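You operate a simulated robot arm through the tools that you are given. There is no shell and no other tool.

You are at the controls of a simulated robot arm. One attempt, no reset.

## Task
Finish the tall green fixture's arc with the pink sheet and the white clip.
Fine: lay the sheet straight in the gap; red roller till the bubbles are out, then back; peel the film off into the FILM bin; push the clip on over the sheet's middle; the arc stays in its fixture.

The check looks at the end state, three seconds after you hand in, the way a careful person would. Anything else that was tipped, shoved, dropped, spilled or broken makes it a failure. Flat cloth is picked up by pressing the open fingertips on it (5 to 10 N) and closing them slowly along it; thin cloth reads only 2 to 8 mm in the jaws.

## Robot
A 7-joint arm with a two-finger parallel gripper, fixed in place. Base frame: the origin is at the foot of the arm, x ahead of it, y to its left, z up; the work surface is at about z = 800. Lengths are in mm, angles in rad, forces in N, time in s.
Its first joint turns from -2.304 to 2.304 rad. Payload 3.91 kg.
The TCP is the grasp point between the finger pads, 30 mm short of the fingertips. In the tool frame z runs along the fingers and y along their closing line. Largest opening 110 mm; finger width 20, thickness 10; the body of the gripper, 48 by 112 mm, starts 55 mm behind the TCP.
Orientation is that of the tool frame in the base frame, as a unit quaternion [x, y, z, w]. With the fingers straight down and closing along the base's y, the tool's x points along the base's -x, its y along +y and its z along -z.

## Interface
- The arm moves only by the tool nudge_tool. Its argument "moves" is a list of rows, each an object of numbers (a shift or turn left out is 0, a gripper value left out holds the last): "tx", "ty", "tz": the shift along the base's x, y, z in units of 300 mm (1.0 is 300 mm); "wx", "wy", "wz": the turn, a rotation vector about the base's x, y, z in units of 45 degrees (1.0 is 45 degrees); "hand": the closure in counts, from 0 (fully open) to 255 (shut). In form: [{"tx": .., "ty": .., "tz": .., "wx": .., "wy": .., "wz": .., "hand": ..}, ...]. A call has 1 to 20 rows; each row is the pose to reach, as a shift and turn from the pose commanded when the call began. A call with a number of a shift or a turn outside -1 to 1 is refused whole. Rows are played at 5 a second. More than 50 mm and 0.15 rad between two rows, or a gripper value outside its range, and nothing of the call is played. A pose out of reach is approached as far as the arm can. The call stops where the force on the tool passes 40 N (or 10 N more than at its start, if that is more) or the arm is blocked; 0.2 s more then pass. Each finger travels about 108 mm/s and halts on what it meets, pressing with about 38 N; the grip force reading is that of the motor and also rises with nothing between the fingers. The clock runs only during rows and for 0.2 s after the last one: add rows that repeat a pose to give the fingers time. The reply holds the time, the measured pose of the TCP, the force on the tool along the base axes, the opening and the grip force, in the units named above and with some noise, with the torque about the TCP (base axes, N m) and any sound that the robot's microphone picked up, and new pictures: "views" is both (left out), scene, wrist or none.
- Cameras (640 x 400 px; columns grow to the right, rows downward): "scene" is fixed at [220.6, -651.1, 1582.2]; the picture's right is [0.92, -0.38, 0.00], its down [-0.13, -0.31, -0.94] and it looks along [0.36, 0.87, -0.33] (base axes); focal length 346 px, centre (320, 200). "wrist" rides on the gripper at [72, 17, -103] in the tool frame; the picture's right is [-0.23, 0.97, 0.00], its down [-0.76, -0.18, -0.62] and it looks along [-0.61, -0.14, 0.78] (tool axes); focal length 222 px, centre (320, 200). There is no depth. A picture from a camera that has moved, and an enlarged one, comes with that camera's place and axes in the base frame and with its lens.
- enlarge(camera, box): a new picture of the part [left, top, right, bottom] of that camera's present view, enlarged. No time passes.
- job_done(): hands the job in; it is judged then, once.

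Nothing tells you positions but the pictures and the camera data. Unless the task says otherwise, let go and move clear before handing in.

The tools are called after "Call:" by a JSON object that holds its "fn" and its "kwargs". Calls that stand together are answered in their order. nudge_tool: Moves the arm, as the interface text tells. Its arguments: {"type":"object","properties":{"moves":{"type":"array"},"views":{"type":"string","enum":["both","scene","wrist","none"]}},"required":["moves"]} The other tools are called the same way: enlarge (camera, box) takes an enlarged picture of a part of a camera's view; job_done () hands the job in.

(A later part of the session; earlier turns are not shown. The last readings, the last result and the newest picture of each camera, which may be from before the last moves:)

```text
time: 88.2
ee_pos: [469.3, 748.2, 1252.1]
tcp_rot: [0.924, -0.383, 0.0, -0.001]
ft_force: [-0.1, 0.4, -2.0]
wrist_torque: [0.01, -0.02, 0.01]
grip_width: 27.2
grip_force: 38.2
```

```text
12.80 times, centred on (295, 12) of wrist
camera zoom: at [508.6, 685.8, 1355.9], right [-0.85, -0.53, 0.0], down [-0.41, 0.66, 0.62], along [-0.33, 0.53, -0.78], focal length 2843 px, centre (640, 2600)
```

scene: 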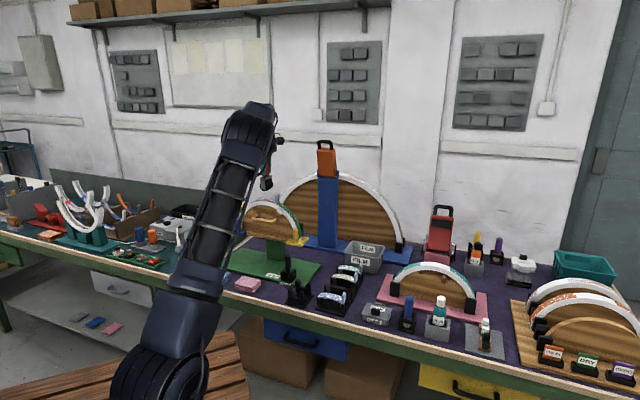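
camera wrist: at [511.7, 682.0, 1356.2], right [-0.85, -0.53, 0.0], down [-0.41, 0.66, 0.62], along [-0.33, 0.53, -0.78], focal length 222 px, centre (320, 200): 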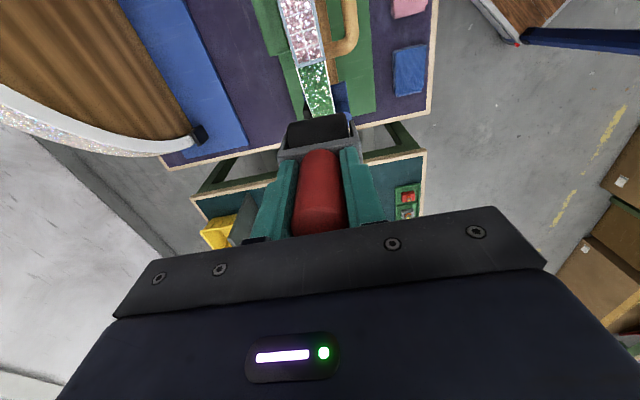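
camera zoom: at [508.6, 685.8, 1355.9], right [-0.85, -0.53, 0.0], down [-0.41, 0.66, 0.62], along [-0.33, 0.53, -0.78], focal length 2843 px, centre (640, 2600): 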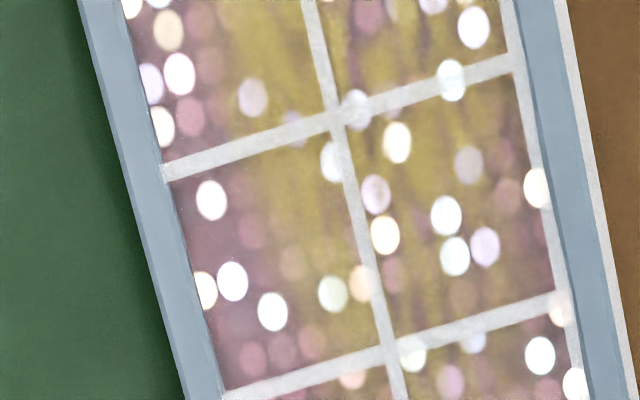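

Glue has bled into the sheet's middle where I rolled most, so I won't roll there any more. I'll shift to view the tab side for leftover bubbles.

Call:
{"fn": "nudge_tool", "kwargs": {"moves": [{"tx": 0.04, "ty": -0.04, "tz": 0.05, "hand": 230}, {"tx": 0.1, "ty": -0.1, "tz": 0.1, "hand": 230}, {"tx": 0.15, "ty": -0.15, "tz": 0.1, "hand": 230}, {"tx": 0.15, "ty": -0.15, "tz": 0.1, "hand": 230}], "views": "none"}}

Call:
{"fn": "enlarge", "kwargs": {"camera": "wrist", "box": [270, 20, 350, 110]}}

Call:
{"fn": "enlarge", "kwargs": {"camera": "wrist", "box": [285, 50, 330, 85]}}

```text
time: 89.2
ee_pos: [513.7, 702.9, 1283.9]
tcp_rot: [0.924, -0.382, 0.0, 0.0]
ft_force: [-0.1, 0.2, -1.5]
wrist_torque: [0.02, -0.02, 0.02]
grip_width: 27.1
grip_force: 37.9
```

```text
4.44 times, centred on (310, 65) of wrist
camera zoom: at [553.0, 640.4, 1386.8], right [-0.85, -0.53, 0.0], down [-0.41, 0.66, 0.62], along [-0.33, 0.53, -0.78], focal length 987 px, centre (364, 800)
```

zoom: 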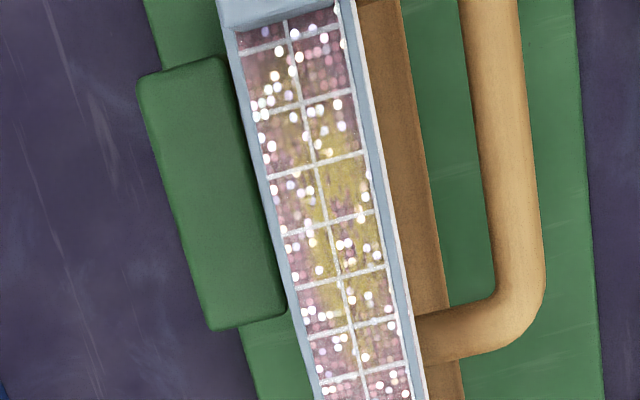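

```text
11.43 times, centred on (308, 68) of wrist
camera zoom: at [553.0, 640.4, 1386.8], right [-0.85, -0.53, 0.0], down [-0.41, 0.66, 0.62], along [-0.33, 0.53, -0.78], focal length 2538 px, centre (463, 1714)
```

zoom: 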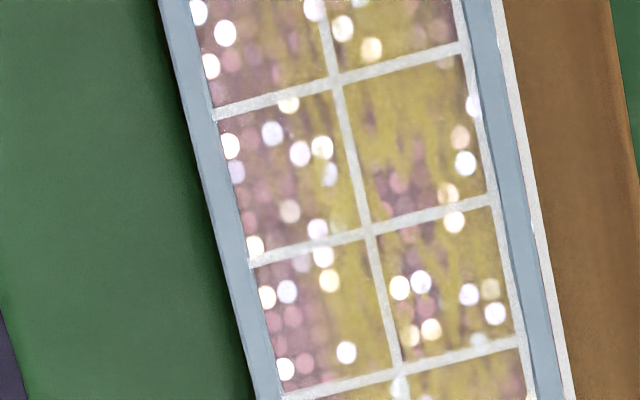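

I'll now check how the roller sits in the grip before taking it back to its stand.

Call:
{"fn": "enlarge", "kwargs": {"camera": "wrist", "box": [270, 90, 370, 170]}}

Call:
{"fn": "enlarge", "kwargs": {"camera": "scene", "box": [250, 160, 282, 195]}}

Call:
{"fn": "enlarge", "kwargs": {"camera": "scene", "box": [280, 275, 320, 315]}}

```text
5.00 times, centred on (320, 130) of wrist
camera zoom: at [553.0, 640.4, 1386.8], right [-0.85, -0.53, 0.0], down [-0.41, 0.66, 0.62], along [-0.33, 0.53, -0.78], focal length 1111 px, centre (320, 550)
```

zoom: 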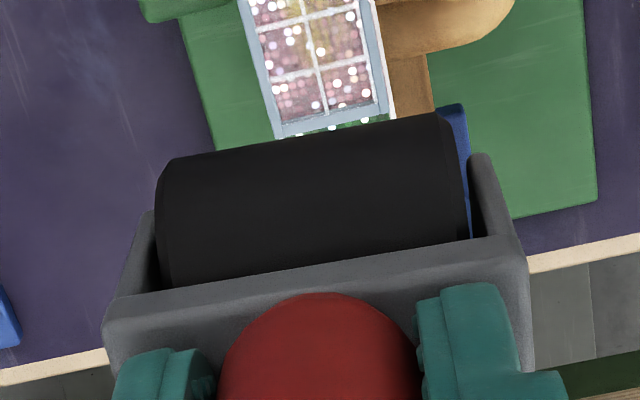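

```text
11.43 times, centred on (266, 178) of scene
camera zoom: at [220.6, -651.1, 1582.2], right [0.92, -0.38, 0.0], down [-0.13, -0.31, -0.94], along [0.36, 0.87, -0.33], focal length 3960 px, centre (937, 457)
```

zoom: 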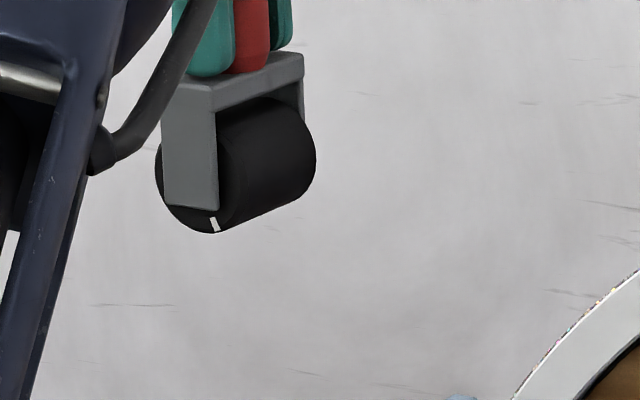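

```text
10.00 times, centred on (300, 295) of scene
camera zoom: at [220.6, -651.1, 1582.2], right [0.92, -0.38, 0.0], down [-0.13, -0.31, -0.94], along [0.36, 0.87, -0.33], focal length 3465 px, centre (520, -750)
```

zoom: 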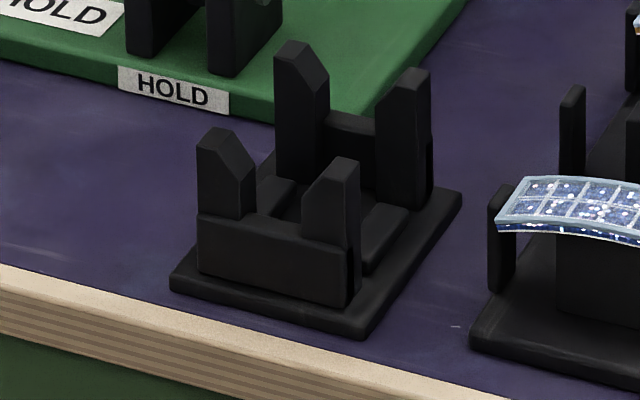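

The yoke turned about 3° in the grip and the handle sits about 8.5 mm higher; I'll compensate for both. Heading back to the stand now.

Call:
{"fn": "nudge_tool", "kwargs": {"moves": [{"tx": 0.01, "ty": -0.08, "tz": 0.0, "hand": 230}, {"tx": 0.025, "ty": -0.18, "tz": 0.0, "hand": 230}, {"tx": 0.045, "ty": -0.3, "tz": -0.03, "hand": 230}, {"tx": 0.065, "ty": -0.43, "tz": -0.1, "hand": 230}, {"tx": 0.085, "ty": -0.55, "tz": -0.18, "hand": 230}, {"tx": 0.1, "ty": -0.667, "tz": -0.267, "hand": 230}, {"tx": 0.1, "ty": -0.667, "tz": -0.267, "hand": 230}], "views": "none"}}

Call:
{"fn": "nudge_tool", "kwargs": {"moves": [{"tx": 0.02, "ty": -0.08, "tz": -0.08, "wz": 0.02, "hand": 230}, {"tx": 0.05, "ty": -0.18, "tz": -0.18, "wz": 0.04, "hand": 230}, {"tx": 0.08, "ty": -0.28, "tz": -0.29, "wz": 0.06, "hand": 230}, {"tx": 0.098, "ty": -0.357, "tz": -0.41, "wz": 0.067, "hand": 230}, {"tx": 0.098, "ty": -0.357, "tz": -0.53, "wz": 0.067, "hand": 230}, {"tx": 0.098, "ty": -0.357, "tz": -0.64, "wz": 0.067, "hand": 230}, {"tx": 0.098, "ty": -0.357, "tz": -0.68, "wz": 0.067, "hand": 230}, {"tx": 0.098, "ty": -0.357, "tz": -0.68, "wz": 0.067, "hand": 230}], "views": "both"}}

Call:
{"fn": "enlarge", "kwargs": {"camera": "scene", "box": [275, 245, 325, 310]}}

Call:
{"fn": "enlarge", "kwargs": {"camera": "wrist", "box": [250, 40, 390, 180]}}

```text
time: 90.8
ee_pos: [543.7, 500.8, 1201.3]
tcp_rot: [0.924, -0.383, 0.0, 0.001]
ft_force: [0.2, -0.3, -2.0]
wrist_torque: [0.02, 0.03, -0.01]
grip_width: 27.1
grip_force: 37.6
```

```text
time: 92.6
ee_pos: [572.2, 394.3, 995.1]
tcp_rot: [0.934, -0.358, -0.001, 0.0]
ft_force: [0.5, 0.8, -2.3]
wrist_torque: [0.02, -0.01, -0.01]
grip_width: 27.1
grip_force: 38.1
camera wrist: at [614.9, 334.1, 1100.4], right [-0.82, -0.57, 0.0], down [-0.45, 0.64, 0.62], along [-0.36, 0.51, -0.78], focal length 222 px, centre (320, 200)
```

scene: 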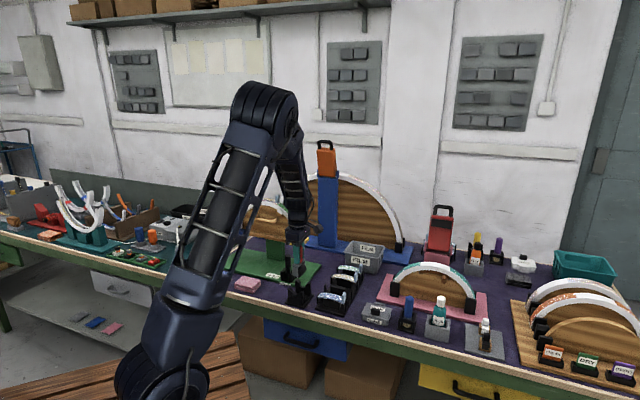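
wrist: 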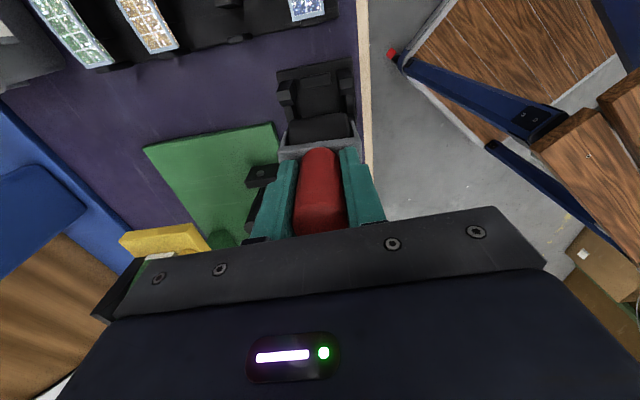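

```text
6.15 times, centred on (300, 278) of scene
camera zoom: at [220.6, -651.1, 1582.2], right [0.92, -0.38, 0.0], down [-0.13, -0.31, -0.94], along [0.36, 0.87, -0.33], focal length 2132 px, centre (443, -277)
```

zoom: 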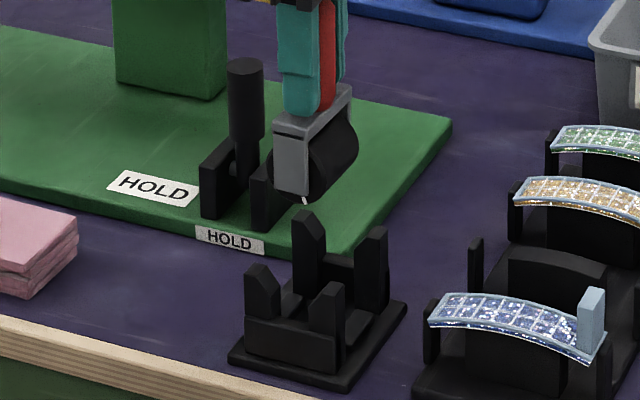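

```text
2.86 times, centred on (320, 110) of wrist
camera zoom: at [614.9, 334.1, 1100.4], right [-0.82, -0.57, 0.0], down [-0.45, 0.64, 0.62], along [-0.36, 0.51, -0.78], focal length 635 px, centre (320, 457)
```

zoom: 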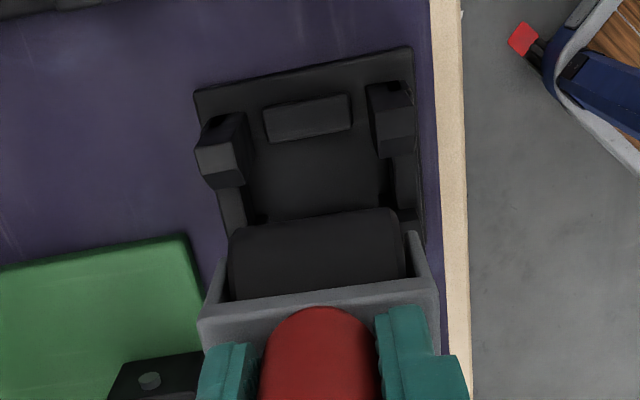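

Lined up over the stand. I'll trim the yaw another 1.5° and lower most of the way, then check.

Call:
{"fn": "nudge_tool", "kwargs": {"moves": [{"tx": 0.0023, "ty": 0.0043, "tz": -0.05, "wz": 0.033, "hand": 230}, {"tx": 0.0023, "ty": 0.0043, "tz": -0.12, "wz": 0.033, "hand": 230}, {"tx": 0.0023, "ty": 0.0043, "tz": -0.18, "wz": 0.033, "hand": 230}, {"tx": 0.0023, "ty": 0.0043, "tz": -0.22, "wz": 0.033, "hand": 230}, {"tx": 0.0023, "ty": 0.0043, "tz": -0.22, "wz": 0.033, "hand": 230}], "views": "none"}}

Call:
{"fn": "enlarge", "kwargs": {"camera": "scene", "box": [280, 260, 320, 310]}}

Call:
{"fn": "enlarge", "kwargs": {"camera": "wrist", "box": [250, 60, 390, 200]}}

```text
time: 93.8
ee_pos: [574.4, 394.4, 929.1]
tcp_rot: [0.938, -0.346, 0.0, 0.0]
ft_force: [-2.5, -1.6, -2.2]
wrist_torque: [-0.16, 0.14, 0.06]
grip_width: 27.0
grip_force: 38.3
```

```text
8.00 times, centred on (300, 285) of scene
camera zoom: at [220.6, -651.1, 1582.2], right [0.92, -0.38, 0.0], down [-0.13, -0.31, -0.94], along [0.36, 0.87, -0.33], focal length 2772 px, centre (480, -480)
```

zoom: 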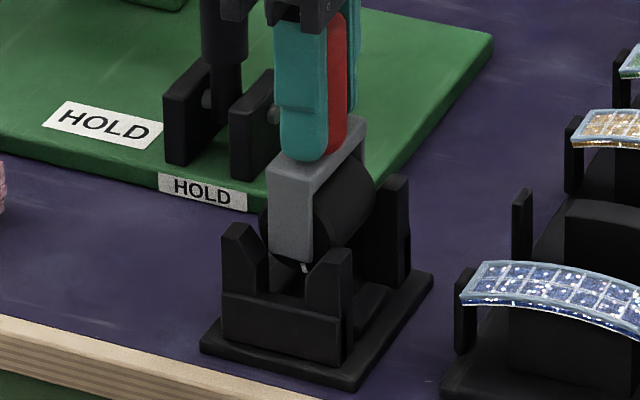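

```text
2.86 times, centred on (320, 130) of wrist
camera zoom: at [618.9, 336.4, 1033.5], right [-0.8, -0.59, 0.0], down [-0.46, 0.63, 0.62], along [-0.37, 0.5, -0.78], focal length 635 px, centre (320, 400)
```

zoom: 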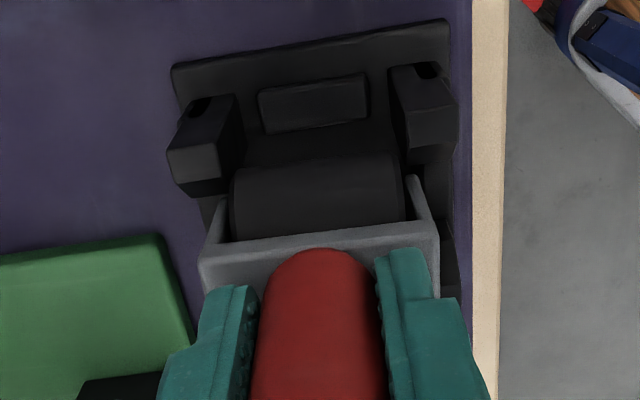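

A slight side push shows it's about 1 mm too far back and right. I'll shift and continue down.

Call:
{"fn": "nudge_tool", "kwargs": {"moves": [{"tx": -0.0052, "ty": -0.0005, "tz": 0.0, "hand": 230}, {"tx": -0.0052, "ty": -0.0005, "tz": -0.02, "hand": 230}, {"tx": -0.0052, "ty": -0.0005, "tz": -0.045, "hand": 230}, {"tx": -0.0052, "ty": -0.0005, "tz": -0.07, "hand": 230}, {"tx": -0.0052, "ty": -0.0005, "tz": -0.07, "hand": 230}], "views": "none"}}

Call:
{"fn": "enlarge", "kwargs": {"camera": "scene", "box": [280, 260, 320, 310]}}

Call:
{"fn": "enlarge", "kwargs": {"camera": "wrist", "box": [250, 60, 390, 200]}}

```text
time: 95.0
ee_pos: [572.6, 394.7, 909.6]
tcp_rot: [0.938, -0.346, 0.0, 0.001]
ft_force: [1.4, -3.3, -0.7]
wrist_torque: [-0.32, -0.14, 0.15]
grip_width: 27.2
grip_force: 38.2
```

```text
8.00 times, centred on (300, 285) of scene
camera zoom: at [220.6, -651.1, 1582.2], right [0.92, -0.38, 0.0], down [-0.13, -0.31, -0.94], along [0.36, 0.87, -0.33], focal length 2772 px, centre (480, -480)
```

zoom: 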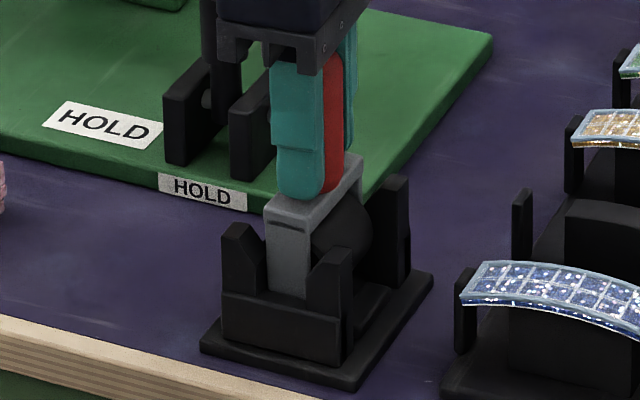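

```text
2.86 times, centred on (320, 130) of wrist
camera zoom: at [616.8, 336.5, 1013.8], right [-0.8, -0.59, 0.0], down [-0.46, 0.63, 0.62], along [-0.37, 0.5, -0.78], focal length 635 px, centre (320, 400)
```

zoom: 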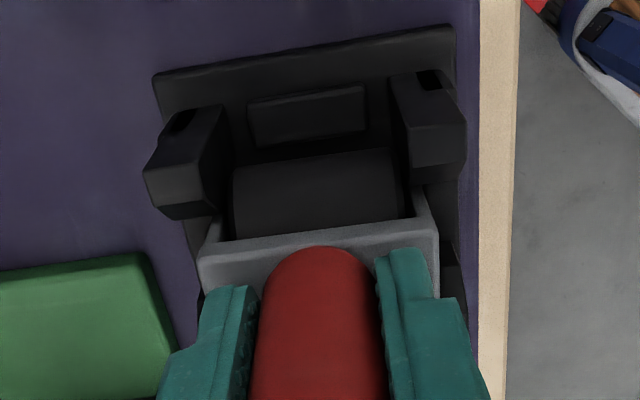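

The arms are in the slots. Continuing down with a small correction.

Call:
{"fn": "nudge_tool", "kwargs": {"moves": [{"tx": 0.0015, "ty": -0.0015, "tz": -0.015, "hand": 230}, {"tx": 0.0015, "ty": -0.0015, "tz": -0.03, "hand": 230}, {"tx": 0.0015, "ty": -0.0015, "tz": -0.045, "hand": 230}, {"tx": 0.0015, "ty": -0.0015, "tz": -0.045, "hand": 230}], "views": "none"}}

Call:
{"fn": "enlarge", "kwargs": {"camera": "scene", "box": [280, 260, 320, 310]}}

```text
time: 96.0
ee_pos: [572.0, 395.0, 896.4]
tcp_rot: [0.938, -0.347, 0.0, -0.001]
ft_force: [-1.2, -1.5, 25.8]
wrist_torque: [-0.03, -0.08, 0.08]
grip_width: 27.4
grip_force: 37.8
```

```text
8.00 times, centred on (300, 285) of scene
camera zoom: at [220.6, -651.1, 1582.2], right [0.92, -0.38, 0.0], down [-0.13, -0.31, -0.94], along [0.36, 0.87, -0.33], focal length 2772 px, centre (480, -480)
```

zoom: 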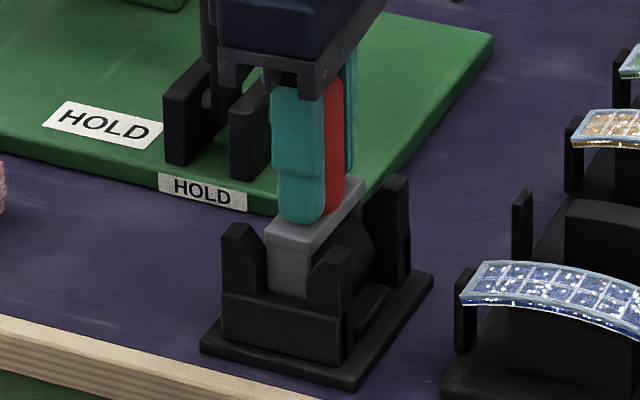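

Seated in the stand. I'll relax the pressure slightly and release the handle.

Call:
{"fn": "nudge_tool", "kwargs": {"moves": [{"tz": 0.003, "hand": 230}, {"tz": 0.003, "hand": 205}, {"tz": 0.003, "hand": 190}, {"tz": 0.003, "hand": 175}, {"tz": 0.003, "hand": 150}, {"tz": 0.003, "hand": 125}, {"tz": 0.003, "hand": 125}], "views": "none"}}

Call:
{"fn": "enlarge", "kwargs": {"camera": "scene", "box": [275, 250, 325, 312]}}

Call:
{"fn": "nudge_tool", "kwargs": {"moves": [{"tz": 0.05, "hand": 116}, {"tz": 0.15, "hand": 116}, {"tz": 0.28, "hand": 116}, {"tz": 0.4, "hand": 116}, {"tz": 0.4, "hand": 116}], "views": "both"}}

Call:
{"fn": "enlarge", "kwargs": {"camera": "scene", "box": [275, 250, 325, 312]}}

```text
time: 97.6
ee_pos: [573.6, 395.5, 896.6]
tcp_rot: [0.938, -0.346, 0.0, 0.0]
ft_force: [-0.6, 0.0, -0.2]
wrist_torque: [-0.01, -0.02, -0.05]
grip_width: 56.0
grip_force: 0.0
```

```text
6.45 times, centred on (300, 281) of scene
camera zoom: at [220.6, -651.1, 1582.2], right [0.92, -0.38, 0.0], down [-0.13, -0.31, -0.94], along [0.36, 0.87, -0.33], focal length 2236 px, centre (449, -323)
```

zoom: 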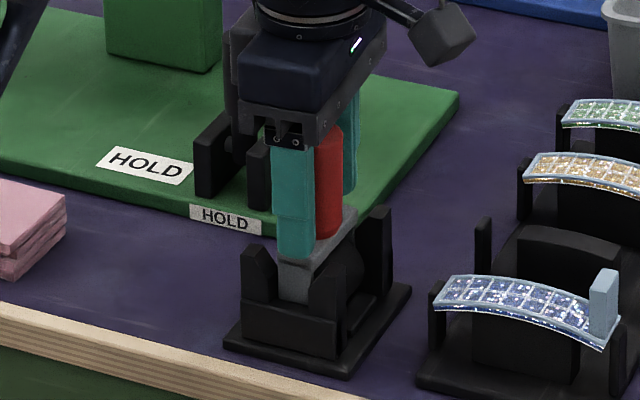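

```text
time: 98.8
ee_pos: [573.9, 395.0, 1019.5]
tcp_rot: [0.938, -0.347, 0.0, 0.0]
ft_force: [-0.3, 0.9, 0.0]
wrist_torque: [-0.02, 0.02, 0.0]
grip_width: 59.7
grip_force: 0.1
camera wrist: at [617.7, 335.6, 1123.0], right [-0.81, -0.59, 0.0], down [-0.46, 0.63, 0.62], along [-0.37, 0.5, -0.78], focal length 222 px, centre (320, 200)
```

scene: 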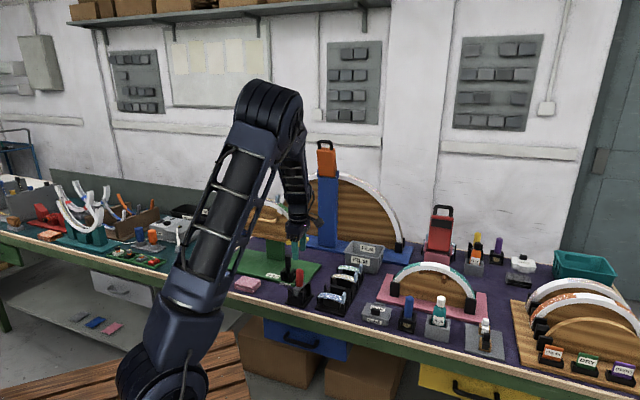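
wrist: 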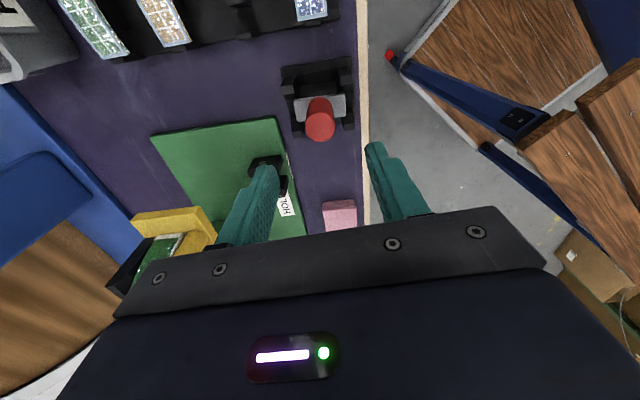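

```text
6.45 times, centred on (300, 281) of scene
camera zoom: at [220.6, -651.1, 1582.2], right [0.92, -0.38, 0.0], down [-0.13, -0.31, -0.94], along [0.36, 0.87, -0.33], focal length 2236 px, centre (449, -323)
```

zoom: 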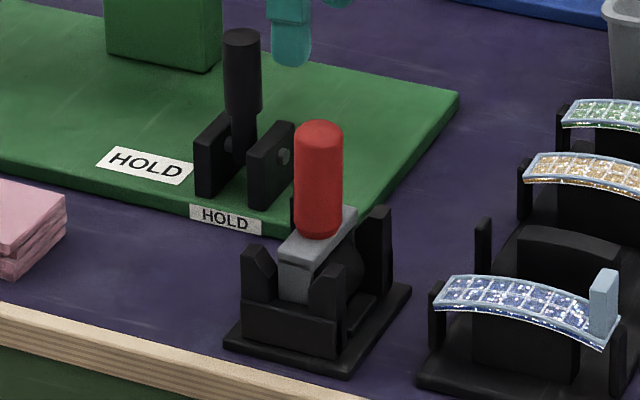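

The roller is back in its stand just as it was. Now I go to the film's tab, restoring the yaw, and look at it from above.

Call:
{"fn": "nudge_tool", "kwargs": {"moves": [{"tz": 0.12, "wz": -0.02, "hand": 125}, {"tz": 0.26, "wz": -0.04, "hand": 125}, {"tz": 0.4, "wz": -0.06, "hand": 125}, {"tz": 0.54, "ty": 0.04, "wz": -0.08, "hand": 125}, {"tz": 0.64, "ty": 0.13, "wz": -0.1, "hand": 125}, {"tz": 0.7, "ty": 0.25, "wz": -0.1, "hand": 125}, {"tz": 0.7, "ty": 0.38, "wz": -0.1, "hand": 125}, {"tz": 0.7, "ty": 0.52, "wz": -0.1, "hand": 125}, {"tz": 0.7, "ty": 0.66, "wz": -0.1, "hand": 125}, {"tz": 0.7, "tx": -0.006, "ty": 0.78, "wz": -0.1, "hand": 125}, {"tz": 0.7, "tx": -0.006, "ty": 0.833, "wz": -0.1, "hand": 125}, {"tz": 0.7, "tx": -0.006, "ty": 0.833, "wz": -0.1, "hand": 125}], "views": "both"}}

Call:
{"fn": "enlarge", "kwargs": {"camera": "wrist", "box": [260, 60, 390, 200]}}

Call:
{"fn": "enlarge", "kwargs": {"camera": "wrist", "box": [290, 100, 350, 160]}}

```text
time: 101.4
ee_pos: [572.9, 645.4, 1225.9]
tcp_rot: [0.924, -0.383, 0.0, 0.0]
ft_force: [-0.4, -1.0, 0.6]
wrist_torque: [0.05, 0.03, 0.03]
grip_width: 55.8
grip_force: 0.1
camera wrist: at [611.8, 583.3, 1330.2], right [-0.85, -0.53, 0.0], down [-0.41, 0.66, 0.62], along [-0.33, 0.53, -0.78], focal length 222 px, centre (320, 200)
```

scene: 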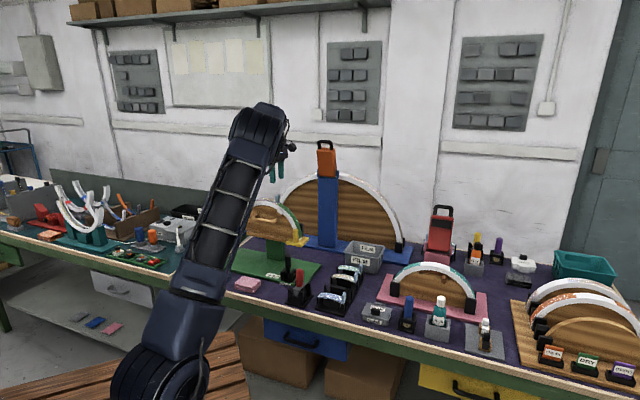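
wrist: 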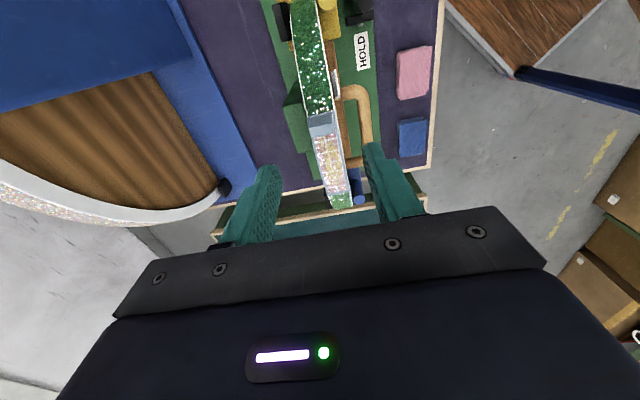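

```text
2.86 times, centred on (325, 130) of wrist
camera zoom: at [611.8, 583.3, 1330.2], right [-0.85, -0.53, 0.0], down [-0.41, 0.66, 0.62], along [-0.33, 0.53, -0.78], focal length 635 px, centre (306, 400)
```

zoom: 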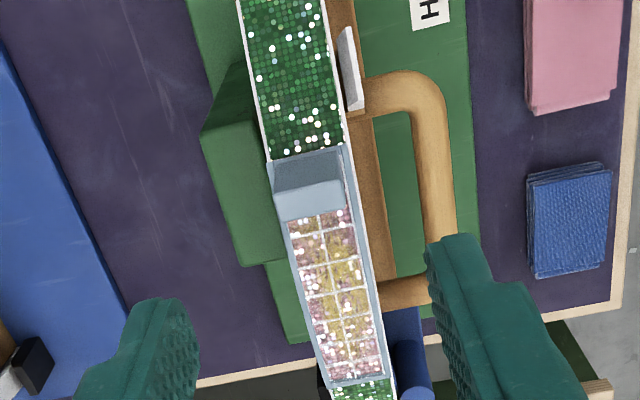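

```text
6.67 times, centred on (320, 130) of wrist
camera zoom: at [611.8, 583.3, 1330.2], right [-0.85, -0.53, 0.0], down [-0.41, 0.66, 0.62], along [-0.33, 0.53, -0.78], focal length 1481 px, centre (320, 667)
```

zoom: 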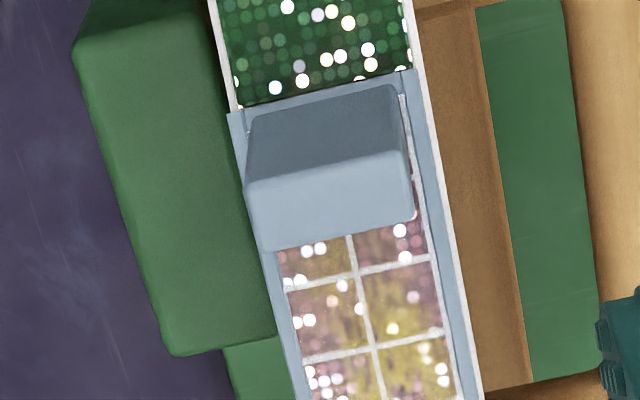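

The tab stands vertical, about 23 mm wide and 10 mm thick, centred at about (570, 648). The yellowing seems to spread with time, so I'll grip the tab promptly.

Call:
{"fn": "nudge_tool", "kwargs": {"moves": [{"tx": -0.0107, "ty": 0.006, "tz": -0.06, "hand": 125}, {"tx": -0.0107, "ty": 0.006, "tz": -0.14, "hand": 125}, {"tx": -0.0107, "ty": 0.006, "tz": -0.2, "hand": 130}, {"tx": -0.0107, "ty": 0.006, "tz": -0.25, "hand": 140}, {"tx": -0.0107, "ty": 0.006, "tz": -0.27, "hand": 140}, {"tx": -0.0107, "ty": 0.006, "tz": -0.27, "hand": 140}], "views": "none"}}

Call:
{"fn": "enlarge", "kwargs": {"camera": "scene", "box": [260, 185, 296, 211]}}

Call:
{"fn": "enlarge", "kwargs": {"camera": "wrist", "box": [250, 80, 390, 210]}}

```text
time: 102.8
ee_pos: [568.7, 645.7, 1146.1]
tcp_rot: [0.924, -0.383, 0.0, 0.0]
ft_force: [0.5, 0.7, 0.4]
wrist_torque: [0.01, -0.02, 0.0]
grip_width: 49.6
grip_force: 0.1
```

```text
15.38 times, centred on (278, 198) of scene
camera zoom: at [220.6, -651.1, 1582.2], right [0.92, -0.38, 0.0], down [-0.13, -0.31, -0.94], along [0.36, 0.87, -0.33], focal length 5331 px, centre (966, 231)
```

zoom: 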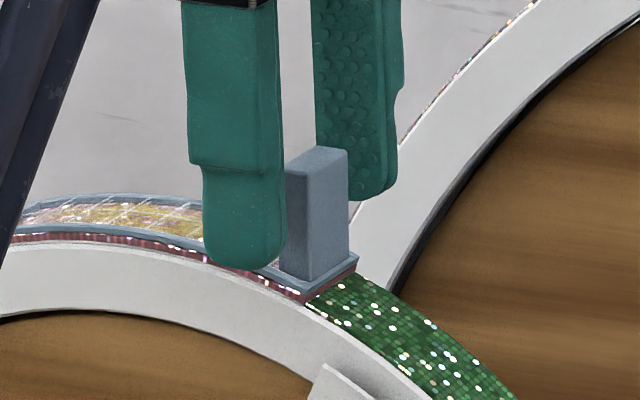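

```text
3.08 times, centred on (320, 145) of wrist
camera zoom: at [607.6, 584.0, 1250.6], right [-0.85, -0.53, 0.0], down [-0.41, 0.66, 0.62], along [-0.33, 0.53, -0.78], focal length 684 px, centre (320, 369)
```

zoom: 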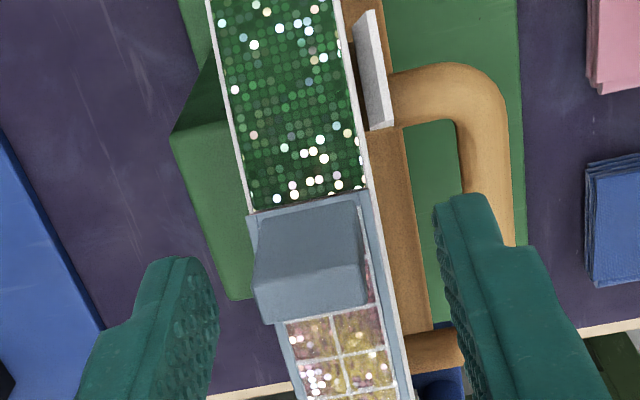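

Nearly centred on the tab. I'll shift (+2.5, +0.4) mm and close on it.

Call:
{"fn": "nudge_tool", "kwargs": {"moves": [{"tx": 0.0083, "ty": 0.0012, "hand": 140}, {"tx": 0.0083, "ty": 0.0012, "hand": 165}, {"tx": 0.0083, "ty": 0.0012, "hand": 185}, {"tx": 0.0083, "ty": 0.0012, "hand": 195}, {"tx": 0.0083, "ty": 0.0012, "hand": 202}, {"tx": 0.0083, "ty": 0.0012, "hand": 210}, {"tx": 0.0083, "ty": 0.0012, "hand": 215}, {"tx": 0.0083, "ty": 0.0012, "hand": 220}, {"tx": 0.0083, "ty": 0.0012, "hand": 220}], "views": "none"}}

Call:
{"fn": "enlarge", "kwargs": {"camera": "scene", "box": [260, 185, 296, 211]}}

Call:
{"fn": "enlarge", "kwargs": {"camera": "wrist", "box": [250, 80, 390, 210]}}

```text
time: 104.8
ee_pos: [570.8, 647.7, 1146.9]
tcp_rot: [0.924, -0.383, 0.0, 0.0]
ft_force: [0.0, -0.3, 0.4]
wrist_torque: [-0.02, 0.0, -0.01]
grip_width: 20.1
grip_force: 38.1
```

```text
15.38 times, centred on (278, 198) of scene
camera zoom: at [220.6, -651.1, 1582.2], right [0.92, -0.38, 0.0], down [-0.13, -0.31, -0.94], along [0.36, 0.87, -0.33], focal length 5331 px, centre (966, 231)
```

zoom: 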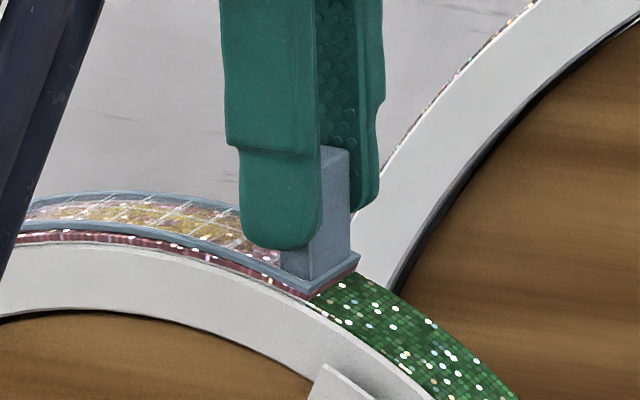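

```text
3.08 times, centred on (320, 145) of wrist
camera zoom: at [610.0, 584.9, 1250.5], right [-0.85, -0.53, 0.0], down [-0.41, 0.66, 0.62], along [-0.33, 0.53, -0.78], focal length 684 px, centre (320, 369)
```

zoom: 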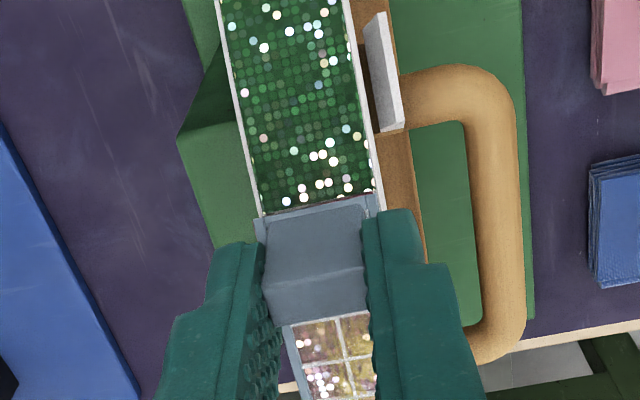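

Tab held (20.1 mm). I'll peel by lifting this end while tilting the tool so the film swings about its far end.

Call:
{"fn": "nudge_tool", "kwargs": {"moves": [{"tx": -0.0026, "ty": 0.0026, "tz": 0.0083, "wx": -0.0236, "wy": -0.0236, "hand": 220}, {"tx": -0.0054, "ty": 0.0054, "tz": 0.0167, "wx": -0.0471, "wy": -0.0471, "hand": 220}, {"tx": -0.0084, "ty": 0.0084, "tz": 0.0248, "wx": -0.0707, "wy": -0.0707, "hand": 220}, {"tx": -0.0115, "ty": 0.0115, "tz": 0.0329, "wx": -0.0943, "wy": -0.0943, "hand": 220}], "views": "none"}}

Call:
{"fn": "enlarge", "kwargs": {"camera": "scene", "box": [252, 180, 292, 212]}}

Call:
{"fn": "enlarge", "kwargs": {"camera": "wrist", "box": [250, 80, 390, 210]}}

```text
time: 105.8
ee_pos: [568.7, 650.0, 1156.3]
tcp_rot: [0.922, -0.382, 0.048, 0.021]
ft_force: [0.3, 0.3, -0.3]
wrist_torque: [0.05, -0.03, -0.01]
grip_width: 20.1
grip_force: 37.5
```

```text
12.50 times, centred on (272, 196) of scene
camera zoom: at [220.6, -651.1, 1582.2], right [0.92, -0.38, 0.0], down [-0.13, -0.31, -0.94], along [0.36, 0.87, -0.33], focal length 4332 px, centre (920, 250)
```

zoom: 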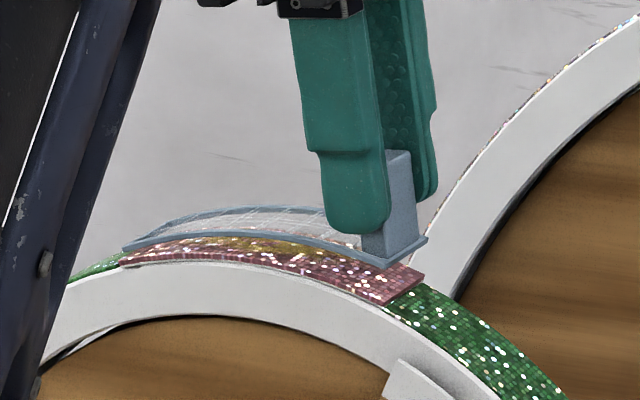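

```text
3.08 times, centred on (320, 145) of wrist
camera zoom: at [599.7, 596.5, 1267.5], right [-0.85, -0.53, -0.02], down [-0.46, 0.71, 0.54], along [-0.27, 0.47, -0.84], focal length 684 px, centre (320, 369)
```

zoom: 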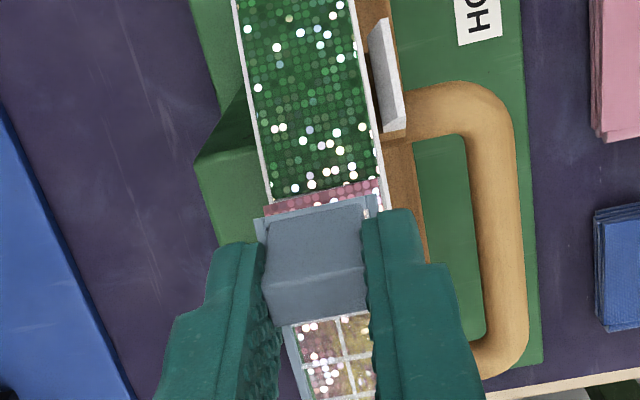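

The film is peeling away cleanly while the pink sheet stays on the band. Continuing the swing, then lifting clear.

Call:
{"fn": "nudge_tool", "kwargs": {"moves": [{"tx": -0.0066, "ty": 0.0066, "tz": 0.0158, "wx": -0.0471, "wy": -0.0471, "hand": 220}, {"tx": -0.0138, "ty": 0.0138, "tz": 0.031, "wx": -0.0943, "wy": -0.0943, "hand": 220}, {"tx": -0.0216, "ty": 0.0216, "tz": 0.0457, "wx": -0.1414, "wy": -0.1414, "hand": 220}, {"tx": -0.0299, "ty": 0.0299, "tz": 0.0598, "wx": -0.1886, "wy": -0.1886, "hand": 220}, {"tx": -0.0299, "ty": 0.0299, "tz": 0.1, "wx": -0.1886, "wy": -0.1886, "hand": 220}, {"tx": -0.0299, "ty": 0.0299, "tz": 0.18, "wx": -0.1886, "wy": -0.1886, "hand": 220}, {"tx": -0.0299, "ty": 0.0299, "tz": 0.26, "wx": -0.1886, "wy": -0.1886, "hand": 220}, {"tx": -0.0299, "ty": 0.0299, "tz": 0.26, "wx": -0.1886, "wy": -0.1886, "hand": 220}], "views": "both"}}

Call:
{"fn": "enlarge", "kwargs": {"camera": "scene", "box": [245, 165, 305, 215]}}

Call:
{"fn": "enlarge", "kwargs": {"camera": "wrist", "box": [260, 40, 400, 210]}}

Call:
{"fn": "enlarge", "kwargs": {"camera": "scene", "box": [254, 194, 286, 214]}}

```text
time: 107.6
ee_pos: [558.7, 659.3, 1234.6]
tcp_rot: [0.913, -0.378, 0.144, 0.06]
ft_force: [0.4, -0.3, 0.2]
wrist_torque: [0.03, 0.0, 0.03]
grip_width: 20.3
grip_force: 38.2
camera wrist: at [572.7, 621.9, 1356.1], right [-0.84, -0.54, -0.07], down [-0.52, 0.77, 0.36], along [-0.14, 0.34, -0.93], focal length 222 px, centre (320, 200)
```

scene: 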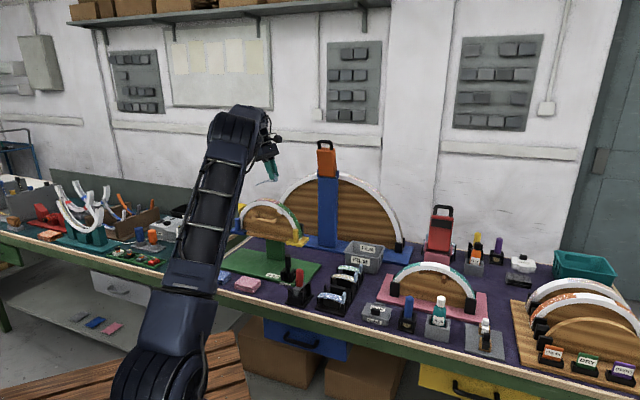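
wrist: 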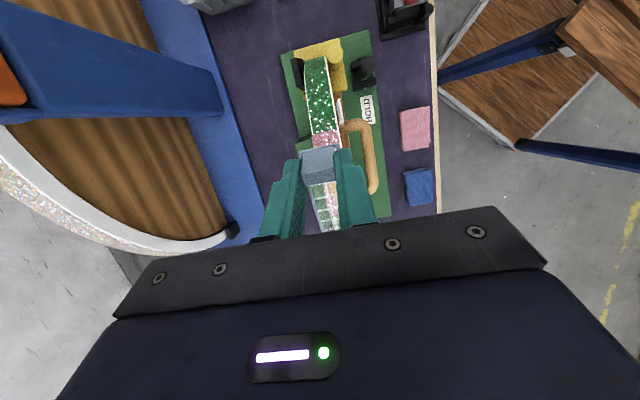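

```text
8.00 times, centred on (275, 190) of scene
camera zoom: at [220.6, -651.1, 1582.2], right [0.92, -0.38, 0.0], down [-0.13, -0.31, -0.94], along [0.36, 0.87, -0.33], focal length 2772 px, centre (680, 280)
```

zoom: 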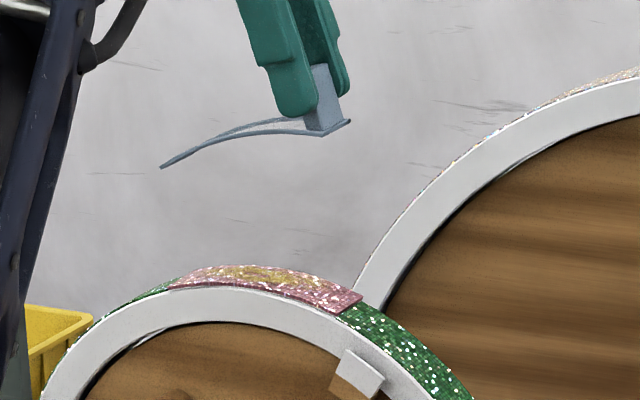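

```text
2.35 times, centred on (330, 125) of wrist
camera zoom: at [572.7, 621.9, 1356.1], right [-0.84, -0.54, -0.07], down [-0.52, 0.77, 0.36], along [-0.14, 0.34, -0.93], focal length 523 px, centre (296, 376)
```

zoom: 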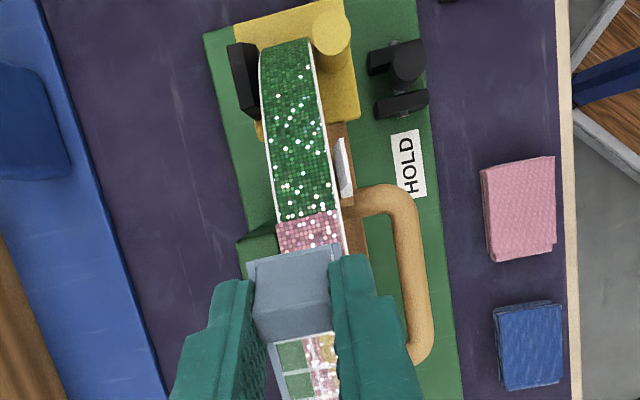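

```text
16.00 times, centred on (270, 204) of scene
camera zoom: at [220.6, -651.1, 1582.2], right [0.92, -0.38, 0.0], down [-0.13, -0.31, -0.94], along [0.36, 0.87, -0.33], focal length 5544 px, centre (1120, 136)
```

zoom: 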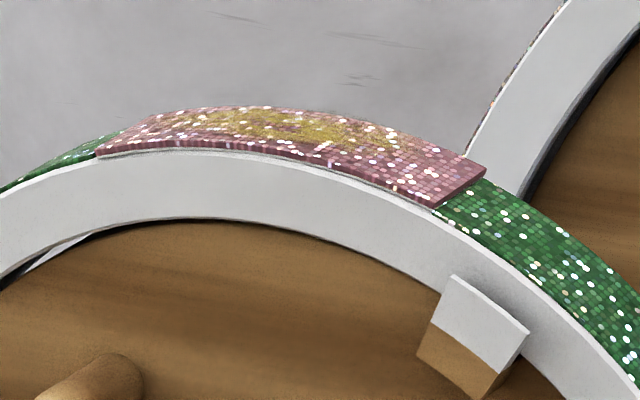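

The film is off in one piece and the pink sheet sits well in the gap, though with a yellow stain in its middle. First I'll take the film to the FILM bin: level the tool, then swing it round toward the bin.

Call:
{"fn": "nudge_tool", "kwargs": {"moves": [{"wx": 0.07, "wy": 0.07, "tz": 0.02, "hand": 220}, {"wx": 0.14, "wy": 0.14, "tz": 0.03, "hand": 220}, {"wx": 0.21, "wy": 0.21, "tz": 0.03, "hand": 220}, {"wx": 0.2828, "wy": 0.2828, "tz": 0.03, "hand": 220}, {"wx": 0.2828, "wy": 0.2828, "tz": 0.03, "hand": 220}], "views": "none"}}

Call:
{"fn": "nudge_tool", "kwargs": {"moves": [{"tx": 0.038, "ty": -0.042, "tz": -0.01, "wz": -0.133, "hand": 220}, {"tx": 0.077, "ty": -0.083, "tz": -0.02, "wz": -0.267, "hand": 220}, {"tx": 0.115, "ty": -0.125, "tz": -0.03, "wz": -0.4, "hand": 220}, {"tx": 0.153, "ty": -0.167, "tz": -0.04, "wz": -0.533, "hand": 220}, {"tx": 0.192, "ty": -0.208, "tz": -0.05, "wz": -0.667, "hand": 220}, {"tx": 0.23, "ty": -0.25, "tz": -0.05, "wz": -0.8, "hand": 220}], "views": "none"}}

Call:
{"fn": "nudge_tool", "kwargs": {"moves": [{"tx": 0.038, "ty": -0.042, "tz": -0.02, "wz": -0.133, "hand": 220}, {"tx": 0.077, "ty": -0.083, "tz": -0.04, "wz": -0.267, "hand": 220}, {"tx": 0.115, "ty": -0.125, "tz": -0.06, "wz": -0.4, "hand": 220}, {"tx": 0.153, "ty": -0.167, "tz": -0.08, "wz": -0.533, "hand": 220}, {"tx": 0.192, "ty": -0.208, "tz": -0.1, "wz": -0.667, "hand": 220}, {"tx": 0.23, "ty": -0.25, "tz": -0.1, "wz": -0.8, "hand": 220}], "views": "none"}}

Call:
{"fn": "nudge_tool", "kwargs": {"moves": [{"tx": 0.038, "ty": -0.042, "tz": -0.02, "wz": -0.125, "hand": 220}, {"tx": 0.077, "ty": -0.083, "tz": -0.04, "wz": -0.25, "hand": 220}, {"tx": 0.115, "ty": -0.125, "tz": -0.06, "wz": -0.375, "hand": 220}, {"tx": 0.153, "ty": -0.167, "tz": -0.09, "wz": -0.5, "hand": 220}, {"tx": 0.192, "ty": -0.208, "tz": -0.11, "wz": -0.625, "hand": 220}, {"tx": 0.23, "ty": -0.25, "tz": -0.13, "wz": -0.747, "hand": 220}, {"tx": 0.23, "ty": -0.25, "tz": -0.13, "wz": -0.747, "hand": 220}], "views": "both"}}

```text
time: 108.8
ee_pos: [559.0, 659.6, 1244.1]
tcp_rot: [0.924, -0.383, 0.0, 0.0]
ft_force: [-0.1, -0.1, 0.4]
wrist_torque: [0.02, -0.01, -0.02]
grip_width: 20.1
grip_force: 37.5
```

```text
time: 110.2
ee_pos: [626.2, 583.0, 1229.2]
tcp_rot: [0.76, -0.65, 0.001, 0.0]
ft_force: [0.2, -0.1, -0.2]
wrist_torque: [0.01, -0.01, 0.04]
grip_width: 20.2
grip_force: 37.6
```

```text
time: 111.6
ee_pos: [697.4, 509.2, 1198.7]
tcp_rot: [-0.522, 0.853, 0.0, 0.001]
ft_force: [-0.7, 0.4, 0.2]
wrist_torque: [-0.04, 0.02, 0.01]
grip_width: 20.1
grip_force: 38.1
```

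```text
time: 113.2
ee_pos: [766.2, 434.4, 1159.6]
tcp_rot: [-0.253, 0.968, 0.0, 0.0]
ft_force: [0.3, -0.3, 0.9]
wrist_torque: [-0.05, 0.04, -0.03]
grip_width: 20.2
grip_force: 38.0
camera wrist: at [694.4, 414.7, 1262.9], right [-0.28, 0.96, 0.0], down [0.75, 0.22, 0.62], along [0.6, 0.17, -0.78], focal length 222 px, centre (320, 200)
```

scene: 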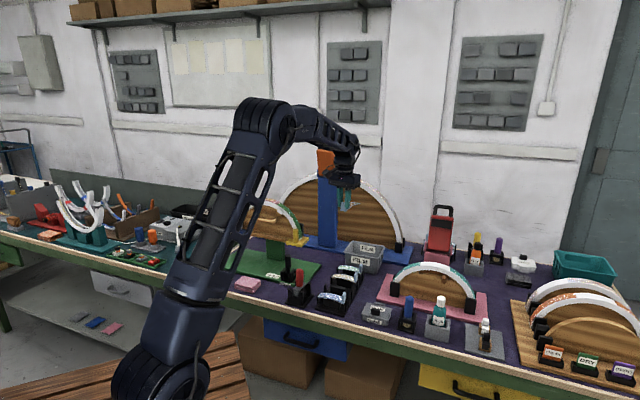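
wrist: 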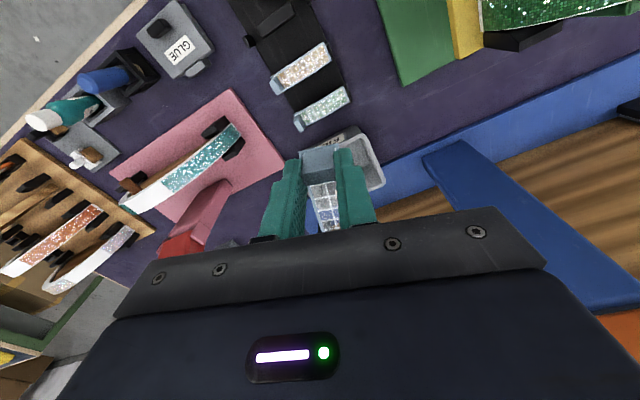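

Yaw is right: the film now points outward toward the bin. Next I tilt the fingers outward 30° and extend over the bin.

Call:
{"fn": "nudge_tool", "kwargs": {"moves": [{"tx": 0.02, "ty": 0.012, "tz": -0.06, "wx": 0.055, "wy": -0.097, "hand": 220}, {"tx": 0.06, "ty": 0.034, "tz": -0.13, "wx": 0.109, "wy": -0.194, "hand": 220}, {"tx": 0.11, "ty": 0.062, "tz": -0.2, "wx": 0.164, "wy": -0.29, "hand": 220}, {"tx": 0.16, "ty": 0.09, "tz": -0.27, "wx": 0.218, "wy": -0.387, "hand": 220}, {"tx": 0.21, "ty": 0.118, "tz": -0.34, "wx": 0.273, "wy": -0.484, "hand": 220}, {"tx": 0.25, "ty": 0.141, "tz": -0.4, "wx": 0.327, "wy": -0.581, "hand": 220}, {"tx": 0.27, "ty": 0.153, "tz": -0.46, "wx": 0.327, "wy": -0.581, "hand": 220}, {"tx": 0.27, "ty": 0.153, "tz": -0.46, "wx": 0.327, "wy": -0.581, "hand": 220}], "views": "both"}}

Call:
{"fn": "enlarge", "kwargs": {"camera": "scene", "box": [325, 205, 405, 285]}}

Call:
{"fn": "enlarge", "kwargs": {"camera": "wrist", "box": [220, 80, 420, 230]}}

```text
time: 115.0
ee_pos: [848.1, 478.8, 1021.4]
tcp_rot: [-0.246, 0.934, 0.066, 0.25]
ft_force: [0.1, 0.3, 0.3]
wrist_torque: [-0.01, -0.01, 0.0]
grip_width: 20.4
grip_force: 38.0
camera wrist: at [738.6, 438.6, 1075.4], right [-0.31, 0.94, 0.11], down [0.39, 0.02, 0.92], along [0.87, 0.33, -0.37], focal length 222 px, centre (320, 200)
```

scene: 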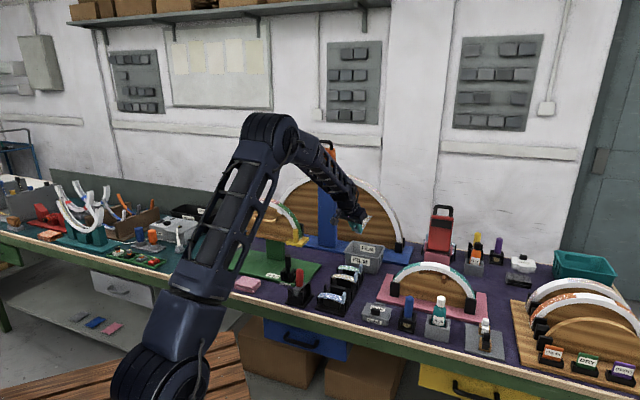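
wrist: 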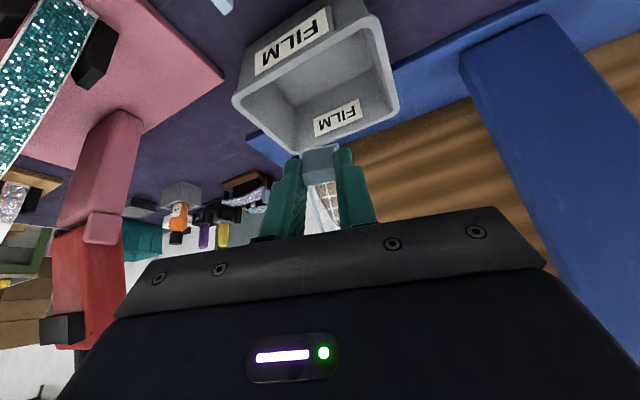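

```text
5.00 times, centred on (365, 245) of scene
camera zoom: at [220.6, -651.1, 1582.2], right [0.92, -0.38, 0.0], down [-0.13, -0.31, -0.94], along [0.36, 0.87, -0.33], focal length 1733 px, centre (95, -25)
```

zoom: 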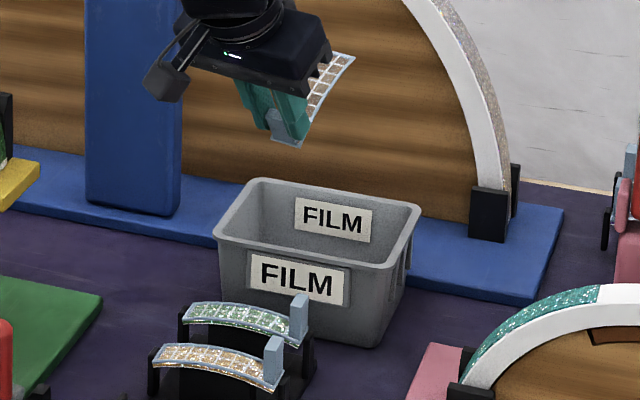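

```text
2.67 times, centred on (320, 155) of wrist
camera zoom: at [738.6, 438.6, 1075.4], right [-0.31, 0.94, 0.11], down [0.39, 0.02, 0.92], along [0.87, 0.33, -0.37], focal length 592 px, centre (320, 320)
```

zoom: 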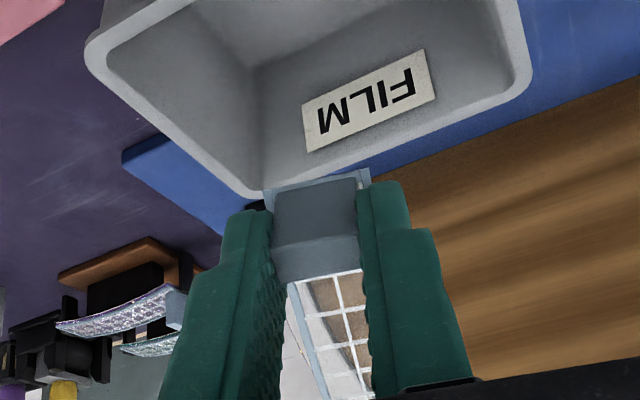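

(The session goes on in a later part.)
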